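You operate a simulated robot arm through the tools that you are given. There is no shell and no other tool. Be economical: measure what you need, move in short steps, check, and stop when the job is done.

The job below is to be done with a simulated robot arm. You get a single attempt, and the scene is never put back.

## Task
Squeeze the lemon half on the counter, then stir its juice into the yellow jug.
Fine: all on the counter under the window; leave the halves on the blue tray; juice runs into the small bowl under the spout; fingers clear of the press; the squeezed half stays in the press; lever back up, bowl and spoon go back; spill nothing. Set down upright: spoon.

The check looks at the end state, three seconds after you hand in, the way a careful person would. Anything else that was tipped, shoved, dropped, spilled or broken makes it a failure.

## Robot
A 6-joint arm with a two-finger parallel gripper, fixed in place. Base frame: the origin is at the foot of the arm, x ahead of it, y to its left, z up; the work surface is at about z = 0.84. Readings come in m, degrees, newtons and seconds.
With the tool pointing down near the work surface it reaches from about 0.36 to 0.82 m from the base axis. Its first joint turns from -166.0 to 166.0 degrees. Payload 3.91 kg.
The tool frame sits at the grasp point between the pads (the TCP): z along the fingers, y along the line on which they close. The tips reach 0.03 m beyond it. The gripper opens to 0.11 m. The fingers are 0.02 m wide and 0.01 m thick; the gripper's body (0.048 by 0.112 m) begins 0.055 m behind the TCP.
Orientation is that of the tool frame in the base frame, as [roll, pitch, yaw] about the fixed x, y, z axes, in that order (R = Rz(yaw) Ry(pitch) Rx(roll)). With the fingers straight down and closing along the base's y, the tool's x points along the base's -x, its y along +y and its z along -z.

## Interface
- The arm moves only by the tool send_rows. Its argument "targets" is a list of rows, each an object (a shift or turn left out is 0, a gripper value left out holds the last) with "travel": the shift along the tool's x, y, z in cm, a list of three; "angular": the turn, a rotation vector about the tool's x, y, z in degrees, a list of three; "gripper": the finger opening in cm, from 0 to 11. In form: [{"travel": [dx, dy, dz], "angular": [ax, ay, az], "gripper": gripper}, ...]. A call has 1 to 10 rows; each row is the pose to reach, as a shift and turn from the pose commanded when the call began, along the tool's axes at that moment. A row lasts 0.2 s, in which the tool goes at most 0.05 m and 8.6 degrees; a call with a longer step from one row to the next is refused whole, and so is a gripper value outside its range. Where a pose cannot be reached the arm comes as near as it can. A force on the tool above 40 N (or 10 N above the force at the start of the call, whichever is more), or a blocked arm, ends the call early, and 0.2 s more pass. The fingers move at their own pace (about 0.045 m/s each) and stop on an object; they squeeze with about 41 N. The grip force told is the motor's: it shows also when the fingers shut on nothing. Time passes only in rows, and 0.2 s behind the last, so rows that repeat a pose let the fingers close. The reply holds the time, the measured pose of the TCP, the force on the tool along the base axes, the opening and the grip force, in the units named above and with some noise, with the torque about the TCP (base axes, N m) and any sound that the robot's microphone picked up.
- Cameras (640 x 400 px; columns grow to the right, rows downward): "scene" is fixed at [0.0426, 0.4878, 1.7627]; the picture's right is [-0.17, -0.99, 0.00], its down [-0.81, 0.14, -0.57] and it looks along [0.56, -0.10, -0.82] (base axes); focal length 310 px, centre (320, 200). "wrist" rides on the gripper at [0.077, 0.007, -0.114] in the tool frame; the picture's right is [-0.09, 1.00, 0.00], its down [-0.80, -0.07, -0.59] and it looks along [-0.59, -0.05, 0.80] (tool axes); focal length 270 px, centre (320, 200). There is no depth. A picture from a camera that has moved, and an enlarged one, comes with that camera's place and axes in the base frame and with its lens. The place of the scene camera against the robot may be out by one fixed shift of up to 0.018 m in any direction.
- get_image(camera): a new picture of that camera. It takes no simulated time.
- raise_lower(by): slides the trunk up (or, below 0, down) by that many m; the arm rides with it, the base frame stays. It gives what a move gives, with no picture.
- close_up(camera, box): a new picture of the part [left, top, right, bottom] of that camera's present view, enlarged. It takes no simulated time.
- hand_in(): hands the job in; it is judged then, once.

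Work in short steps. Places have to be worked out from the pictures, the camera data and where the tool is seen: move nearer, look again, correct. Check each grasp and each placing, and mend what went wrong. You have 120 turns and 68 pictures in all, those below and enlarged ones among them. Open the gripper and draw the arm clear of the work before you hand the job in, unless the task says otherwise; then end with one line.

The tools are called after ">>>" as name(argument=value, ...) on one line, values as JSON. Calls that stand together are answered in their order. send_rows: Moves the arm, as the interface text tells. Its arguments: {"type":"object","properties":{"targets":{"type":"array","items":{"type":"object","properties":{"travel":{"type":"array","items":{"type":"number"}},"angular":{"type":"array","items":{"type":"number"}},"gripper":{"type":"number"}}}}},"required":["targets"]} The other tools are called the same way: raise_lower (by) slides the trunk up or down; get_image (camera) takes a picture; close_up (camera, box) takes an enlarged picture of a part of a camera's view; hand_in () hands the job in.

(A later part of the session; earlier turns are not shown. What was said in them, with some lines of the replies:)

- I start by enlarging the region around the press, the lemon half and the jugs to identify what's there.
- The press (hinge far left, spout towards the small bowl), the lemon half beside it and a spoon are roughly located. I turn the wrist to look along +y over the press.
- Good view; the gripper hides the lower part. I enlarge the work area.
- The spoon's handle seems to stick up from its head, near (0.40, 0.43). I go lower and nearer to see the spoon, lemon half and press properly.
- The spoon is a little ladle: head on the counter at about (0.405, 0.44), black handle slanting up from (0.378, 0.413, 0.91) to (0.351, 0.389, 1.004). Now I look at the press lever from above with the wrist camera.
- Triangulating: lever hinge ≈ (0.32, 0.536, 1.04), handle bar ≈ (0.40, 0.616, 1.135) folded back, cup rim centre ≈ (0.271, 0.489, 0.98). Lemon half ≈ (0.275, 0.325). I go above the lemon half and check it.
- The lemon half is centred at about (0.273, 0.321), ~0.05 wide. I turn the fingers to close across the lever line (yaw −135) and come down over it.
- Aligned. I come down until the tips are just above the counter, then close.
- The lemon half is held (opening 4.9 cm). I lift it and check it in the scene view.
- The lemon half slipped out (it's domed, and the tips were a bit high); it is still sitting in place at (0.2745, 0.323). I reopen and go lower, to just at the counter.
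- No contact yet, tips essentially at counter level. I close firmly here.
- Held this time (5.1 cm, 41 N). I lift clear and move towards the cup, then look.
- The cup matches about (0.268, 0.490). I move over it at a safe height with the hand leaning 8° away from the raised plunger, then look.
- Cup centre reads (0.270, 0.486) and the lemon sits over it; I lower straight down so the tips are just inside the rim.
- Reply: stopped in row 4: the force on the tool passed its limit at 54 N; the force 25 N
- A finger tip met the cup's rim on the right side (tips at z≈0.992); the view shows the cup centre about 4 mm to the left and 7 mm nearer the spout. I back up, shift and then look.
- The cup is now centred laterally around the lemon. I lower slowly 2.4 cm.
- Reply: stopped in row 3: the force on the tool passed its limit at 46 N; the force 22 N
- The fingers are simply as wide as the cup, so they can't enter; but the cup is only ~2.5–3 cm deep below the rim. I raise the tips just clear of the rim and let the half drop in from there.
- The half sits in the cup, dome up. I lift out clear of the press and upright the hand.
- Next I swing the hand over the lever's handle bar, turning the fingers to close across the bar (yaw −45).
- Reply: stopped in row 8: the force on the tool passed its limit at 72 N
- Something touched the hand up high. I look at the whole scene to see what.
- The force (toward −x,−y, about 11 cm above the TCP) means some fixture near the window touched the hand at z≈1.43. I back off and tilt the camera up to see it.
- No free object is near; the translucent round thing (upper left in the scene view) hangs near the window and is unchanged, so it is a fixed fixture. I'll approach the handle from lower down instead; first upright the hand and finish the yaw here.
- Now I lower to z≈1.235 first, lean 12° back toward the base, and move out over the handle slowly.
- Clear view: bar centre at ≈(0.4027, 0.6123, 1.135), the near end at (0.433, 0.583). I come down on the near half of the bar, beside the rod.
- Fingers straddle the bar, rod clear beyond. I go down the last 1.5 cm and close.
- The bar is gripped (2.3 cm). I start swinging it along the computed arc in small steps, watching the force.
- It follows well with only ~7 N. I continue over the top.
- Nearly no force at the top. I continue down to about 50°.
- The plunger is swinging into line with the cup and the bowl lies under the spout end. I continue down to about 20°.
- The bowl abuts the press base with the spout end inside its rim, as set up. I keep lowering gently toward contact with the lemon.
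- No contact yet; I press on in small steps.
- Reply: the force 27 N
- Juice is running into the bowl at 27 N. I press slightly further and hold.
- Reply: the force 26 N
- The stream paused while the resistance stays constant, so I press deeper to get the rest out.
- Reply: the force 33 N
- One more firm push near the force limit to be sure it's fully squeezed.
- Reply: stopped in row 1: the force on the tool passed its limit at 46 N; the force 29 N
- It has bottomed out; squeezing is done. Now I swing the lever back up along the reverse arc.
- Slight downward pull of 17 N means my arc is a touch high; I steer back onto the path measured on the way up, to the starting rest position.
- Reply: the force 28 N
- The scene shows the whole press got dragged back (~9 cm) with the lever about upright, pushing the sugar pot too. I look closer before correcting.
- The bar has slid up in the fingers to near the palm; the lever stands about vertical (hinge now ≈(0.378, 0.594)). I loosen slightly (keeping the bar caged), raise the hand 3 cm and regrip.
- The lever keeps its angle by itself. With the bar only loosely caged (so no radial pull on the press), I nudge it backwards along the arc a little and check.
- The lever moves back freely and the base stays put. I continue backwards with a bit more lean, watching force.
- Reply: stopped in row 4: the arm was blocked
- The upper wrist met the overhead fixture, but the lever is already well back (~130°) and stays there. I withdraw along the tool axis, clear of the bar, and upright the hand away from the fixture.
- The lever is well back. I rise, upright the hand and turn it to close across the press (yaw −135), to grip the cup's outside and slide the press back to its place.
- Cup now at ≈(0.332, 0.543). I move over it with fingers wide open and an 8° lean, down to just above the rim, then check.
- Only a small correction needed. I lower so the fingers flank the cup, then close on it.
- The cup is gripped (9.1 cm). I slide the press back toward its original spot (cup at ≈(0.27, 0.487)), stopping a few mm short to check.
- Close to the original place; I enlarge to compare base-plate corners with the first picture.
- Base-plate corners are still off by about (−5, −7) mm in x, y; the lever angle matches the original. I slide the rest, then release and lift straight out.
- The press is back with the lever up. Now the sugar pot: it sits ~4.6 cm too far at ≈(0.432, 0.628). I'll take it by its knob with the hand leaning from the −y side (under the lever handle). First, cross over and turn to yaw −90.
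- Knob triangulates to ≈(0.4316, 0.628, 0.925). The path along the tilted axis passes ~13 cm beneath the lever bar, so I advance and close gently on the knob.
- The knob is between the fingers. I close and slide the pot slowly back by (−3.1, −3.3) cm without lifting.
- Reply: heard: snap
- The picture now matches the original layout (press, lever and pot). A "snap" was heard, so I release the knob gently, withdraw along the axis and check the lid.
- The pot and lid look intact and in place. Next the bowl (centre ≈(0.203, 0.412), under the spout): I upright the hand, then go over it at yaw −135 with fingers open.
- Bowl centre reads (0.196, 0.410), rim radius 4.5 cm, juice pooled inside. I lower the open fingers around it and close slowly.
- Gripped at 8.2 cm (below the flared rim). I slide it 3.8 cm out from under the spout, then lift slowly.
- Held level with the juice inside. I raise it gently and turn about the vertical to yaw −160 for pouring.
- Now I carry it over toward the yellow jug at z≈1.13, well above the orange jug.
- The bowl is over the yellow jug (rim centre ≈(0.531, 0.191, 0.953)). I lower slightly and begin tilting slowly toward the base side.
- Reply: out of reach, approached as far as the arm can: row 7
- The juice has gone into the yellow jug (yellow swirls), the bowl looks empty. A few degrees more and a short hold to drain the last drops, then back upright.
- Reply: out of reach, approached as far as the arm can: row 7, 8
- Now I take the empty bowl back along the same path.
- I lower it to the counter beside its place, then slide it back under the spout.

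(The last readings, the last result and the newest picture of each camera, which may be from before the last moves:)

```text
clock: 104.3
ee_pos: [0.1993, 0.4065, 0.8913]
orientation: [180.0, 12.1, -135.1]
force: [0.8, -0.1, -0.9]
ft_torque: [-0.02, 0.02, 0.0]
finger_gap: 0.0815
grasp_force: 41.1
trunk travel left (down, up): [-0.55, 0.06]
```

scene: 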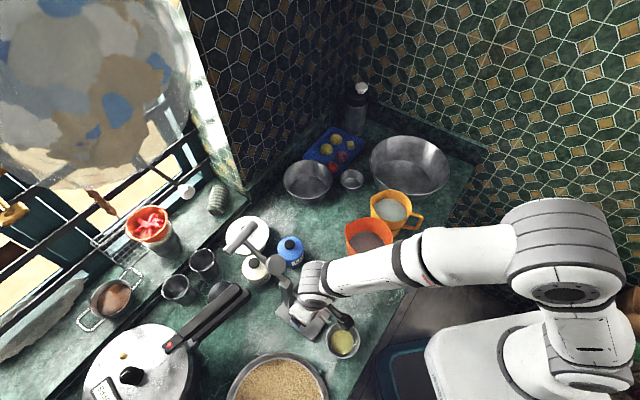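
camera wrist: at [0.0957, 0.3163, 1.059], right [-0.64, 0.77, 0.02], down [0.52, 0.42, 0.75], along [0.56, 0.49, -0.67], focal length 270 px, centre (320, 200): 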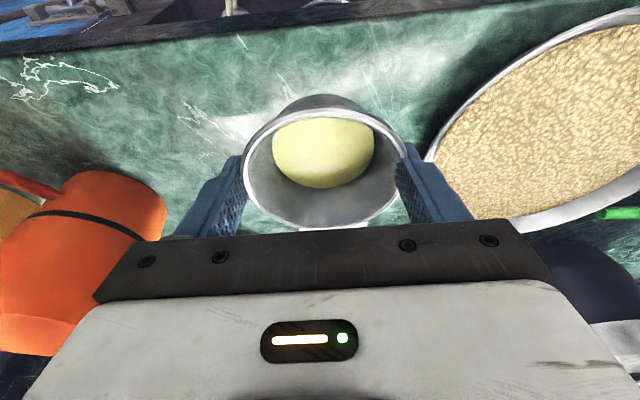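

It is ~3 mm above the counter; I set it down and release.

>>> send_rows(targets=[{"travel": [0.05, 0.05, 0.2]}, {"travel": [0.08, 0.05, 0.36]}, {"travel": [0.08, 0.05, 0.36]}])

>>> send_rows(targets=[{"gripper": 8.6}, {"gripper": 9.6}, {"gripper": 10.7}, {"gripper": 10.7}, {"travel": [0, 0, -2]}, {"travel": [0, 0, -5]}, {"travel": [0, 0, -9]}, {"travel": [0, 0, -13]}, {"travel": [0, 0, -17]}, {"travel": [0, 0, -21]}])

>>> get_image(camera="wrist")

```text
clock: 105.2
ee_pos: [0.1977, 0.4073, 0.8876]
orientation: [180.0, 12.2, -135.1]
force: [1.2, -1.0, 2.7]
ft_torque: [-0.12, 0.04, 0.04]
finger_gap: 0.0819
grasp_force: 41.7
trunk travel left (down, up): [-0.55, 0.06]
```

```text
clock: 107.3
ee_pos: [0.1662, 0.3759, 1.0937]
orientation: [-180.0, 12.1, -135.0]
force: [-0.3, 0.2, 0.4]
ft_torque: [-0.04, -0.01, -0.01]
finger_gap: 0.1071
grasp_force: 0.1
trunk travel left (down, up): [-0.55, 0.06]
```

```text
3 pictures are left
camera wrist: at [0.0905, 0.3116, 1.1915], right [-0.64, 0.77, 0.02], down [0.52, 0.42, 0.75], along [0.57, 0.49, -0.66], focal length 270 px, centre (320, 200)
```

wrist: 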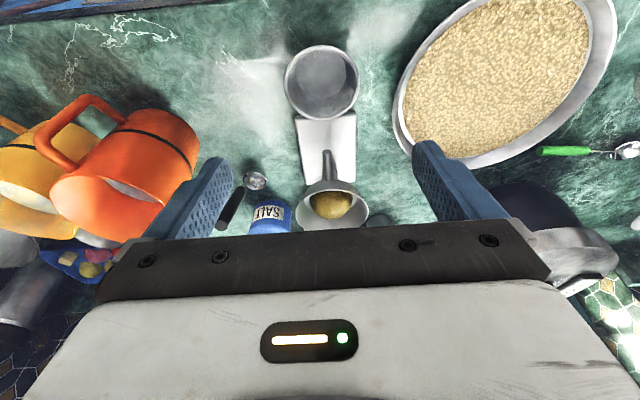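

The bowl stands back under the spout, empty. Now the spoon: its handle axis (≈21° from vertical) nearly matches this hand's lean, so I move to a pre-grasp above it and align.

>>> send_rows(targets=[{"travel": [-2.3, -2.4, 0.37], "gripper": 5}, {"travel": [-4.6, -4.8, 0.74]}, {"travel": [-6.9, -7.2, 1.1]}, {"travel": [-9.2, -9.6, 1.5]}, {"travel": [-11.5, -12.0, 1.86]}, {"travel": [-11.5, -12.0, 1.86], "angular": [0, -4.5, 1.7]}, {"travel": [-11.5, -12.0, 1.86], "angular": [0, -9, 3.3]}])

>>> close_up(camera="wrist", box=[200, 40, 440, 240])

```text
clock: 109.0
ee_pos: [0.3338, 0.3746, 1.1007]
orientation: [179.1, 21.2, -138.6]
force: [-0.4, 0.2, 0.5]
ft_torque: [-0.02, 0.02, -0.01]
finger_gap: 0.0502
grasp_force: 0.1
trunk travel left (down, up): [-0.55, 0.06]
```

```text
2.00 times, centred on (320, 140) of wrist
camera zoom: at [0.246, 0.3033, 1.1803], right [-0.6, 0.8, 0.05], down [0.45, 0.29, 0.84], along [0.66, 0.53, -0.54], focal length 541 px, centre (320, 320)
```

zoom: 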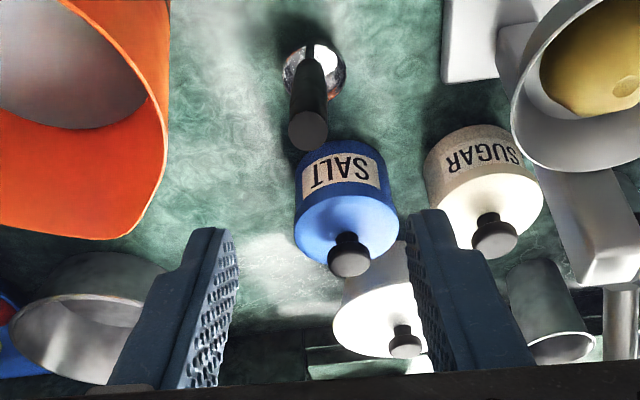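

The handle end is at ≈(0.353, 0.390, 1.004), pointing straight along my approach. I shift and slide the fingers down around it, then close.

>>> send_rows(targets=[{"travel": [0.7, -0.1, 2]}, {"travel": [1.27, -0.2, 5]}, {"travel": [1.27, -0.2, 8]}, {"travel": [1.27, -0.2, 11]}, {"travel": [1.27, -0.2, 13.3]}, {"travel": [1.27, -0.2, 13.3], "gripper": 1}, {"travel": [1.27, -0.2, 13.3]}, {"travel": [1.27, -0.2, 13.3]}, {"travel": [1.27, -0.2, 13.3]}])

```text
clock: 111.0
ee_pos: [0.3614, 0.3999, 0.9714]
orientation: [179.0, 21.1, -138.6]
force: [0.1, 0.3, 0.0]
ft_torque: [0.03, 0.01, -0.02]
finger_gap: 0.0158
grasp_force: 41.0
trunk travel left (down, up): [-0.55, 0.06]
```

The handle is held (1.6 cm). I lift the spoon well above the jugs' rims and carry it over the yellow jug.

>>> send_rows(targets=[{"travel": [-0.7, 0, -1.8]}, {"travel": [-2, 0, -5.2]}, {"travel": [-3.4, 0, -8.8]}, {"travel": [-4.8, 0, -12.5]}, {"travel": [-6.2, 0, -16.1]}, {"travel": [-7.4, 0, -19.2]}, {"travel": [-7.92, 0, -20.55]}])

>>> send_rows(targets=[{"travel": [0.5, -2, -0.2]}, {"travel": [1.3, -5.4, -0.5]}, {"travel": [2.2, -9, -0.84]}, {"travel": [3.1, -12.8, -1.2]}, {"travel": [4.0, -16.6, -1.55]}, {"travel": [4.9, -20.3, -1.9]}, {"travel": [5.7, -23.6, -2.2]}, {"travel": [6.3, -26, -2.43]}, {"travel": [6.55, -27, -2.52]}])

>>> close_up(camera="scene", box=[330, 130, 450, 250])

```text
clock: 112.5
ee_pos: [0.3634, 0.3952, 1.1908]
orientation: [179.0, 21.1, -138.6]
force: [0.2, -0.4, -1.4]
ft_torque: [-0.06, 0.01, 0.02]
finger_gap: 0.0155
grasp_force: 41.0
trunk travel left (down, up): [-0.55, 0.06]
```

```text
clock: 114.5
ee_pos: [0.4901, 0.1478, 1.1863]
orientation: [178.9, 21.2, -138.6]
force: [0.5, 0.1, -0.5]
ft_torque: [-0.01, 0.03, 0.0]
finger_gap: 0.0156
grasp_force: 41.3
trunk travel left (down, up): [-0.55, 0.06]
```

```text
3.33 times, centred on (390, 190) of scene
camera zoom: at [0.0426, 0.4878, 1.7627], right [-0.17, -0.99, 0.0], down [-0.81, 0.14, -0.57], along [0.56, -0.1, -0.82], focal length 1035 px, centre (87, 233)
```

zoom: 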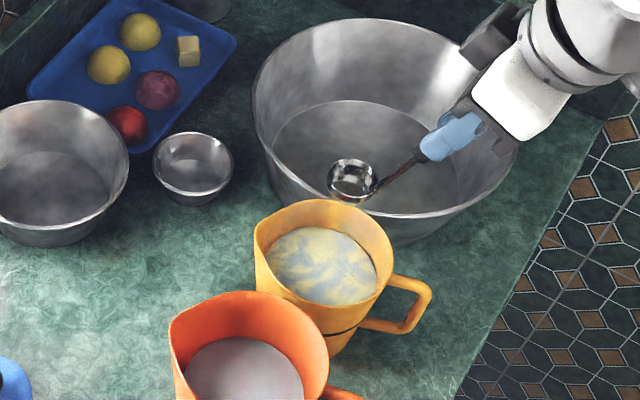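

The spoon's head is right over the jug. I lower it until the head is well in the liquid, tips staying above the rim.

>>> send_rows(targets=[{"travel": [1.0, 0.3, 2.8]}, {"travel": [2.2, 0.4, 6.2]}, {"travel": [3.4, 0.4, 9.5]}, {"travel": [4.5, 0.4, 12.4]}, {"travel": [5.2, 0.4, 14.4]}, {"travel": [5.68, 0.4, 15.6]}])

```text
clock: 116.0
ee_pos: [0.489, 0.1549, 1.0196]
orientation: [179.0, 21.2, -138.6]
force: [-0.4, 0.2, -1.0]
ft_torque: [-0.07, 0.03, 0.0]
finger_gap: 0.0154
grasp_force: 41.3
trunk travel left (down, up): [-0.55, 0.06]
```

No contact. I stir in slow 1.8 cm circles, a touch deeper.

>>> send_rows(targets=[{"travel": [2.11, 0, 0.47]}, {"travel": [1.79, 1.06, 0.59]}, {"travel": [0.95, 1.71, 0.92]}, {"travel": [-0.09, 1.71, 1.32]}, {"travel": [-0.93, 1.06, 1.65]}, {"travel": [-1.25, 0, 1.77]}, {"travel": [-0.93, -1.06, 1.65]}, {"travel": [-0.09, -1.71, 1.32]}, {"travel": [0.95, -1.71, 0.92]}, {"travel": [1.79, -1.06, 0.59]}])

>>> send_rows(targets=[{"travel": [0.32, 1.06, -0.12]}, {"travel": [0, 2.12, 0]}, {"travel": [-0.84, 2.77, 0.33]}, {"travel": [-1.88, 2.77, 0.73]}, {"travel": [-2.72, 2.12, 1.06]}, {"travel": [-3.04, 1.06, 1.18]}, {"travel": [-2.72, 0, 1.06]}, {"travel": [-1.88, -0.65, 0.73]}, {"travel": [-0.84, -0.65, 0.33]}, {"travel": [0, 0, 0]}])

>>> send_rows(targets=[{"travel": [0.32, 1.06, -0.12]}, {"travel": [0, 2.12, 0]}, {"travel": [-0.84, 2.77, 0.33]}, {"travel": [-1.88, 2.77, 0.73]}, {"travel": [-2.72, 2.12, 1.06]}, {"travel": [-3.04, 1.06, 1.18]}, {"travel": [-2.72, 0, 1.06]}, {"travel": [-1.88, -0.65, 0.73]}, {"travel": [-0.84, -0.65, 0.33]}, {"travel": [0, 0, 0]}])

>>> send_rows(targets=[{"travel": [0.32, 1.06, -0.12]}, {"travel": [0, 2.12, 0]}, {"travel": [-0.84, 2.77, 0.33]}, {"travel": [-1.88, 2.77, 0.73]}, {"travel": [-2.72, 2.12, 1.06]}, {"travel": [-3.04, 1.06, 1.18]}, {"travel": [-2.72, 0, 1.06]}, {"travel": [-1.88, -0.65, 0.73]}, {"travel": [-0.84, -0.65, 0.33]}, {"travel": [0, 0, 0]}])

>>> send_rows(targets=[{"travel": [0.32, 1.06, -0.12]}, {"travel": [0, 2.12, 0]}, {"travel": [-0.84, 2.77, 0.33]}, {"travel": [-1.88, 2.77, 0.73]}, {"travel": [-2.72, 2.12, 1.06]}, {"travel": [-3.04, 1.06, 1.18]}, {"travel": [-2.72, 0, 1.06]}, {"travel": [-1.88, -0.65, 0.73]}, {"travel": [-0.84, -0.65, 0.33]}, {"travel": [-1.36, 1.06, 0.53]}])

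```text
clock: 118.2
ee_pos: [0.484, 0.1369, 1.0083]
orientation: [179.0, 21.1, -138.6]
force: [0.9, 0.4, 0.0]
ft_torque: [0.02, 0.01, 0.03]
finger_gap: 0.0156
grasp_force: 40.9
trunk travel left (down, up): [-0.55, 0.06]
```

```text
clock: 120.3
ee_pos: [0.4838, 0.1369, 1.0084]
orientation: [179.0, 21.1, -138.6]
force: [0.7, 1.6, 1.0]
ft_torque: [0.05, -0.02, 0.01]
finger_gap: 0.0157
grasp_force: 40.8
trunk travel left (down, up): [-0.55, 0.06]
```

```text
clock: 122.5
ee_pos: [0.4834, 0.1374, 1.0082]
orientation: [179.0, 21.1, -138.6]
force: [2.1, 1.5, 0.1]
ft_torque: [0.04, -0.04, 0.0]
finger_gap: 0.0157
grasp_force: 40.6
trunk travel left (down, up): [-0.55, 0.06]
```

```text
clock: 124.8
ee_pos: [0.4851, 0.1368, 1.0089]
orientation: [179.0, 21.1, -138.6]
force: [2.3, 0.8, 0.0]
ft_torque: [0.07, -0.06, -0.03]
finger_gap: 0.0157
grasp_force: 40.7
trunk travel left (down, up): [-0.55, 0.06]
```

```text
clock: 127.0
ee_pos: [0.4883, 0.1545, 1.0086]
orientation: [178.9, 21.1, -138.7]
force: [-0.2, 0.0, -1.0]
ft_torque: [-0.02, 0.06, 0.01]
finger_gap: 0.0159
grasp_force: 41.1
trunk travel left (down, up): [-0.55, 0.06]
```

Stirring done with no contact. I lift the head just above the jug's rim, let it drip for a moment, and check the mix and the spoon.

>>> send_rows(targets=[{"travel": [-1.2, 0, -3]}, {"travel": [-2.5, 0, -6.4]}, {"travel": [-3.6, 0, -9.3]}, {"travel": [-4.0, 0, -10.3]}, {"travel": [-4.0, 0, -10.3]}, {"travel": [-4.0, 0, -10.3]}, {"travel": [-4.0, 0, -10.3]}, {"travel": [-4.0, 0, -10.3]}, {"travel": [-4.0, 0, -10.3]}, {"travel": [-4.0, 0, -10.3]}])

>>> close_up(camera="scene", box=[340, 150, 440, 240])

```text
clock: 129.2
ee_pos: [0.4895, 0.1519, 1.1188]
orientation: [179.0, 21.1, -138.6]
force: [0.0, 0.1, -0.9]
ft_torque: [-0.05, 0.05, -0.02]
finger_gap: 0.0157
grasp_force: 40.5
trunk travel left (down, up): [-0.55, 0.06]
```

```text
4.44 times, centred on (390, 195) of scene
camera zoom: at [0.0426, 0.4878, 1.7627], right [-0.17, -0.99, 0.0], down [-0.81, 0.14, -0.57], along [0.56, -0.1, -0.82], focal length 1380 px, centre (9, 222)
```

zoom: 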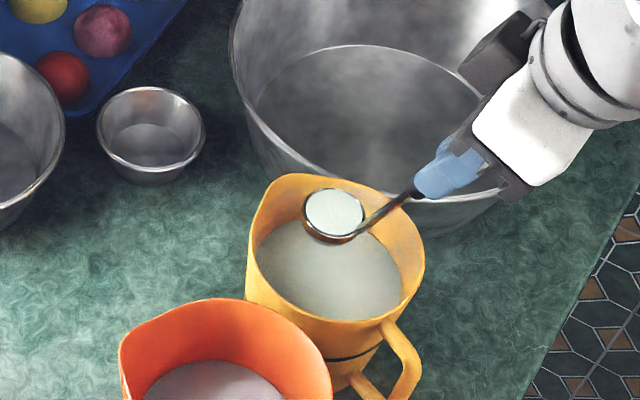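

The mix is uniform, but the spoon has scooped liquid, so I must empty it back into the jug. First I turn about the vertical through the head (spoon kept level) so the hand is on the free −y side.

>>> send_rows(targets=[{"travel": [-0.4, -0.36, -0.25], "angular": [-1.9, 0, -5]}, {"travel": [-0.8, -0.72, -0.5], "angular": [-3.9, 0, -10]}, {"travel": [-1.2, -1.1, -0.75], "angular": [-5.8, 0, -15]}, {"travel": [-1.6, -1.45, -1.0], "angular": [-7.75, 0, -20.1]}, {"travel": [-2.0, -1.8, -1.25], "angular": [-9.7, 0, -25.1]}, {"travel": [-2.4, -2.2, -1.5], "angular": [-11.6, 0, -30.1]}, {"travel": [-2.8, -2.55, -1.75], "angular": [-13.6, 0, -35.2]}, {"travel": [-3.17, -2.9, -2.0], "angular": [-15.5, 0, -40.2]}])

```text
clock: 130.9
ee_pos: [0.5268, 0.1457, 1.1488]
orientation: [179.1, 21.8, -95.3]
force: [0.6, -0.7, -1.4]
ft_torque: [-0.07, 0.02, 0.0]
finger_gap: 0.0157
grasp_force: 40.7
trunk travel left (down, up): [-0.55, 0.06]
```

Orientation as planned; the head is over the jug centre. Now I tip the spoon gradually about its head.

>>> send_rows(targets=[{"travel": [1.76, 0, 0.18], "angular": [0, -7.5, 0]}, {"travel": [3.48, 0, 0.59], "angular": [0, -15, 0]}, {"travel": [5.13, 0, 1.22], "angular": [0, -22.5, 0]}, {"travel": [6.68, 0, 2.06], "angular": [0, -30, 0]}, {"travel": [8.11, 0, 3.09], "angular": [0, -37.5, 0]}, {"travel": [9.4, 0, 4.31], "angular": [0, -45, 0]}, {"travel": [10.52, 0, 5.68], "angular": [0, -52.5, 0]}, {"travel": [11.44, 0, 7.18], "angular": [0, -60, 0]}, {"travel": [12.16, 0, 8.79], "angular": [0, -67.5, 0]}, {"travel": [12.67, 0, 10.49], "angular": [0, -75, 0]}])

```text
clock: 133.2
ee_pos: [0.5179, 0.0651, 1.0043]
orientation: [5.8, 83.1, 90.6]
force: [-0.1, -0.1, -0.8]
ft_torque: [-0.07, 0.01, -0.01]
finger_gap: 0.0153
grasp_force: 40.9
trunk travel left (down, up): [-0.55, 0.06]
```

At 75° of tip most should be out; I raise a little for clearance and tip 25° further, then hold.

>>> send_rows(targets=[{"travel": [-0.73, 0, 0.54], "angular": [0, -8.3, 0]}, {"travel": [-1.4, 0, 1.36], "angular": [0, -16.7, 0]}, {"travel": [-2.28, 0, 2.45], "angular": [0, -25, 0]}, {"travel": [-2.28, 0, 2.45], "angular": [0, -25, 0]}, {"travel": [-2.28, 0, 2.45], "angular": [0, -25, 0]}, {"travel": [-2.28, 0, 2.45], "angular": [0, -25, 0]}, {"travel": [-2.28, 0, 2.45], "angular": [0, -25, 0]}, {"travel": [-2.28, 0, 2.45], "angular": [0, -25, 0]}])

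```text
clock: 134.9
ee_pos: [0.5176, 0.0867, 1.0225]
orientation: [2.0, 65.5, 86.3]
force: [0.0, -0.8, -0.9]
ft_torque: [-0.06, 0.03, 0.04]
finger_gap: 0.0156
grasp_force: 41.0
out of reach, approached as far as the arm can: row 3, 4, 5, 6, 7, 8
trunk travel left (down, up): [-0.55, 0.06]
```

Tipped ~94°, head still over the jug — enough to empty it. I now reverse the tilt back to level.

>>> send_rows(targets=[{"travel": [0.26, 0, -0.8], "angular": [0, 6.25, 0]}, {"travel": [0.5, 0, -1.6], "angular": [0, 12.5, 0]}, {"travel": [0.77, 0, -2.4], "angular": [0, 18.75, 0]}, {"travel": [1.03, 0, -3.18], "angular": [0, 25, 0]}])

>>> send_rows(targets=[{"travel": [-1.76, 0, 0.05], "angular": [0, 7.5, 0]}, {"travel": [-3.51, 0, 0.33], "angular": [0, 15, 0]}, {"travel": [-5.2, 0, 0.84], "angular": [0, 22.5, 0]}, {"travel": [-6.82, 0, 1.56], "angular": [0, 30, 0]}, {"travel": [-8.32, 0, 2.49], "angular": [0, 37.5, 0]}, {"travel": [-9.69, 0, 3.6], "angular": [0, 45, 0]}, {"travel": [-10.91, 0, 4.89], "angular": [0, 52.5, 0]}, {"travel": [-11.94, 0, 6.32], "angular": [0, 60, 0]}, {"travel": [-12.78, 0, 7.87], "angular": [0, 67.5, 0]}, {"travel": [-13.41, 0, 9.53], "angular": [0, 75, 0]}])

```text
clock: 135.9
ee_pos: [0.5149, 0.0605, 0.9988]
orientation: [123.5, 89.0, -151.9]
force: [0.1, -0.2, -0.7]
ft_torque: [-0.1, -0.02, 0.0]
finger_gap: 0.0155
grasp_force: 40.5
trunk travel left (down, up): [-0.55, 0.06]
```

```text
clock: 138.2
ee_pos: [0.5274, 0.1599, 1.1337]
orientation: [179.1, 14.4, -95.8]
force: [0.0, -0.6, 0.4]
ft_torque: [-0.03, 0.03, -0.01]
finger_gap: 0.0156
grasp_force: 40.9
trunk travel left (down, up): [-0.55, 0.06]
```

The lean came back 7° short; I restore it, raise, and then turn back to the grasp yaw.

>>> send_rows(targets=[{"travel": [0.1, 0, -2.5], "angular": [0, -3.4, 0]}, {"travel": [0.15, 0, -5.65], "angular": [0, -6.8, 0]}])

>>> send_rows(targets=[{"angular": [2.6, 0, 6.7]}, {"angular": [5.2, 0, 13.3]}, {"angular": [7.8, 0, 20]}, {"angular": [10.4, 0, 26.6]}, {"angular": [13, 0, 33.3]}, {"angular": [15.5, 0, 39.8]}])

```text
clock: 138.8
ee_pos: [0.5255, 0.1415, 1.1867]
orientation: [179.1, 21.4, -95.8]
force: [-0.5, 0.1, -0.7]
ft_torque: [-0.03, 0.02, 0.02]
finger_gap: 0.0158
grasp_force: 41.3
trunk travel left (down, up): [-0.55, 0.06]
```

```text
clock: 140.2
ee_pos: [0.5259, 0.1431, 1.1863]
orientation: [179.2, 20.8, -138.5]
force: [0.2, 0.4, -0.9]
ft_torque: [-0.02, 0.01, -0.01]
finger_gap: 0.0155
grasp_force: 40.7
trunk travel left (down, up): [-0.55, 0.06]
```

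Orientation restored. I carry the spoon back above its original place.

>>> send_rows(targets=[{"travel": [-0.3, 2, 0.1]}, {"travel": [-0.75, 5, 0.25]}, {"travel": [-1.25, 8.5, 0.45]}, {"travel": [-1.8, 12, 0.65]}, {"travel": [-2.3, 15.6, 0.85]}, {"travel": [-2.85, 19.2, 1.05]}, {"travel": [-3.35, 22.8, 1.25]}, {"travel": [-3.85, 26, 1.45]}, {"travel": [-4.25, 28.8, 1.62]}, {"travel": [-4.4, 30.14, 1.7]}])

```text
clock: 142.3
ee_pos: [0.3604, 0.3989, 1.1894]
orientation: [179.4, 20.7, -138.4]
force: [0.3, -0.7, -0.3]
ft_torque: [-0.03, 0.02, 0.01]
finger_gap: 0.0154
grasp_force: 41.0
trunk travel left (down, up): [-0.55, 0.06]
```

Directly above its place. I lower most of the way, then the last bit gently.

>>> send_rows(targets=[{"travel": [1.1, 0, 3], "angular": [0, -0.4, 0]}, {"travel": [2.4, 0, 6.7], "angular": [0, -0.4, 0]}, {"travel": [3.8, 0, 10.4], "angular": [0, -0.4, 0]}, {"travel": [5.1, 0, 14], "angular": [0, -0.4, 0]}, {"travel": [6.4, 0, 17.3], "angular": [0, -0.4, 0]}, {"travel": [7.1, 0, 19], "angular": [0, -0.4, 0]}, {"travel": [7.35, 0, 19.8], "angular": [0, -0.4, 0]}])

>>> send_rows(targets=[{"travel": [0.07, 0, 0.2]}, {"travel": [0.14, 0, 0.4]}, {"travel": [0.14, 0, 0.4]}])

```text
clock: 143.9
ee_pos: [0.3598, 0.4023, 0.9782]
orientation: [179.4, 21.1, -138.3]
force: [-0.2, -0.1, 0.1]
ft_torque: [-0.04, 0.02, 0.04]
finger_gap: 0.0155
grasp_force: 41.2
trunk travel left (down, up): [-0.55, 0.06]
```

```text
clock: 144.8
ee_pos: [0.3593, 0.4017, 0.9754]
orientation: [179.4, 21.1, -138.5]
force: [-0.2, 0.9, -0.8]
ft_torque: [-0.02, 0.02, 0.0]
finger_gap: 0.0156
grasp_force: 41.1
trunk travel left (down, up): [-0.55, 0.06]
```

Still ~4 mm above the original height with no contact; I go down the rest in tiny steps.

>>> send_rows(targets=[{"travel": [0.1, 0, 0.2]}, {"travel": [0.14, 0, 0.36]}, {"travel": [0.14, 0, 0.36]}])

```text
clock: 145.6
ee_pos: [0.3591, 0.4008, 0.9718]
orientation: [179.3, 21.4, -138.4]
force: [-2.2, -2.4, 19.5]
ft_torque: [0.29, -0.79, -0.11]
finger_gap: 0.0154
grasp_force: 41.1
trunk travel left (down, up): [-0.55, 0.06]
```

Contact with the counter (19 N). I relieve about a millimetre, open, and withdraw along the handle axis.

>>> send_rows(targets=[{"travel": [-0.03, 0, -0.1]}, {"travel": [-0.05, 0, -0.15]}, {"travel": [-0.05, 0, -0.15]}])

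>>> send_rows(targets=[{"gripper": 2.2}, {"gripper": 3.5}, {"gripper": 5}, {"gripper": 5}, {"travel": [0, 0, -2]}, {"travel": [0, 0, -5]}, {"travel": [0, 0, -9]}, {"travel": [0, 0, -13]}, {"travel": [0, 0, -17]}, {"travel": [-1, 0, -21]}])

```text
clock: 146.3
ee_pos: [0.3587, 0.4028, 0.9727]
orientation: [179.3, 21.1, -138.4]
force: [1.6, 1.1, 11.5]
ft_torque: [0.54, -0.79, 0.02]
finger_gap: 0.0156
grasp_force: 41.3
trunk travel left (down, up): [-0.55, 0.06]
```

```text
clock: 148.6
ee_pos: [0.3106, 0.3556, 1.1726]
orientation: [179.3, 21.2, -138.4]
force: [-0.6, 0.0, 0.6]
ft_torque: [-0.04, 0.0, 0.01]
finger_gap: 0.0504
grasp_force: 0.0
trunk travel left (down, up): [-0.55, 0.06]
```

The spoon is released and the hand is clear. I draw the arm up and away from the work.

>>> send_rows(targets=[{"travel": [-1.2, 0, -3.5], "angular": [0, 5, 0]}, {"travel": [-2.4, 0, -7], "angular": [0, 10, 0]}, {"travel": [-3.5, 0, -10.5], "angular": [0, 15, 0]}, {"travel": [-4.5, 0, -13], "angular": [0, 21, 0]}])

>>> hand_in()

```text
clock: 149.6
ee_pos: [0.3093, 0.3514, 1.3092]
orientation: [179.4, 0.0, -138.2]
force: [-0.4, -0.4, 0.2]
ft_torque: [0.01, -0.01, 0.01]
finger_gap: 0.05
grasp_force: 0.0
trunk travel left (down, up): [-0.55, 0.06]
```

```text
The job is handed in.
```

I handed the job in: the lemon half is squeezed and left in the press, and its juice is poured and stirred into the yellow jug. The lever is back up, the bowl is back under the spout, and the spoon is back on the counter, but with no pictures left I did not see it after release. Along the way I dragged the press about 9 cm and shoved the sugar pot about 5 cm, then slid both back. A snap sounded while I moved the pot (its lid looked intact afterwards), and the arm bumped the fixture by the window twice.
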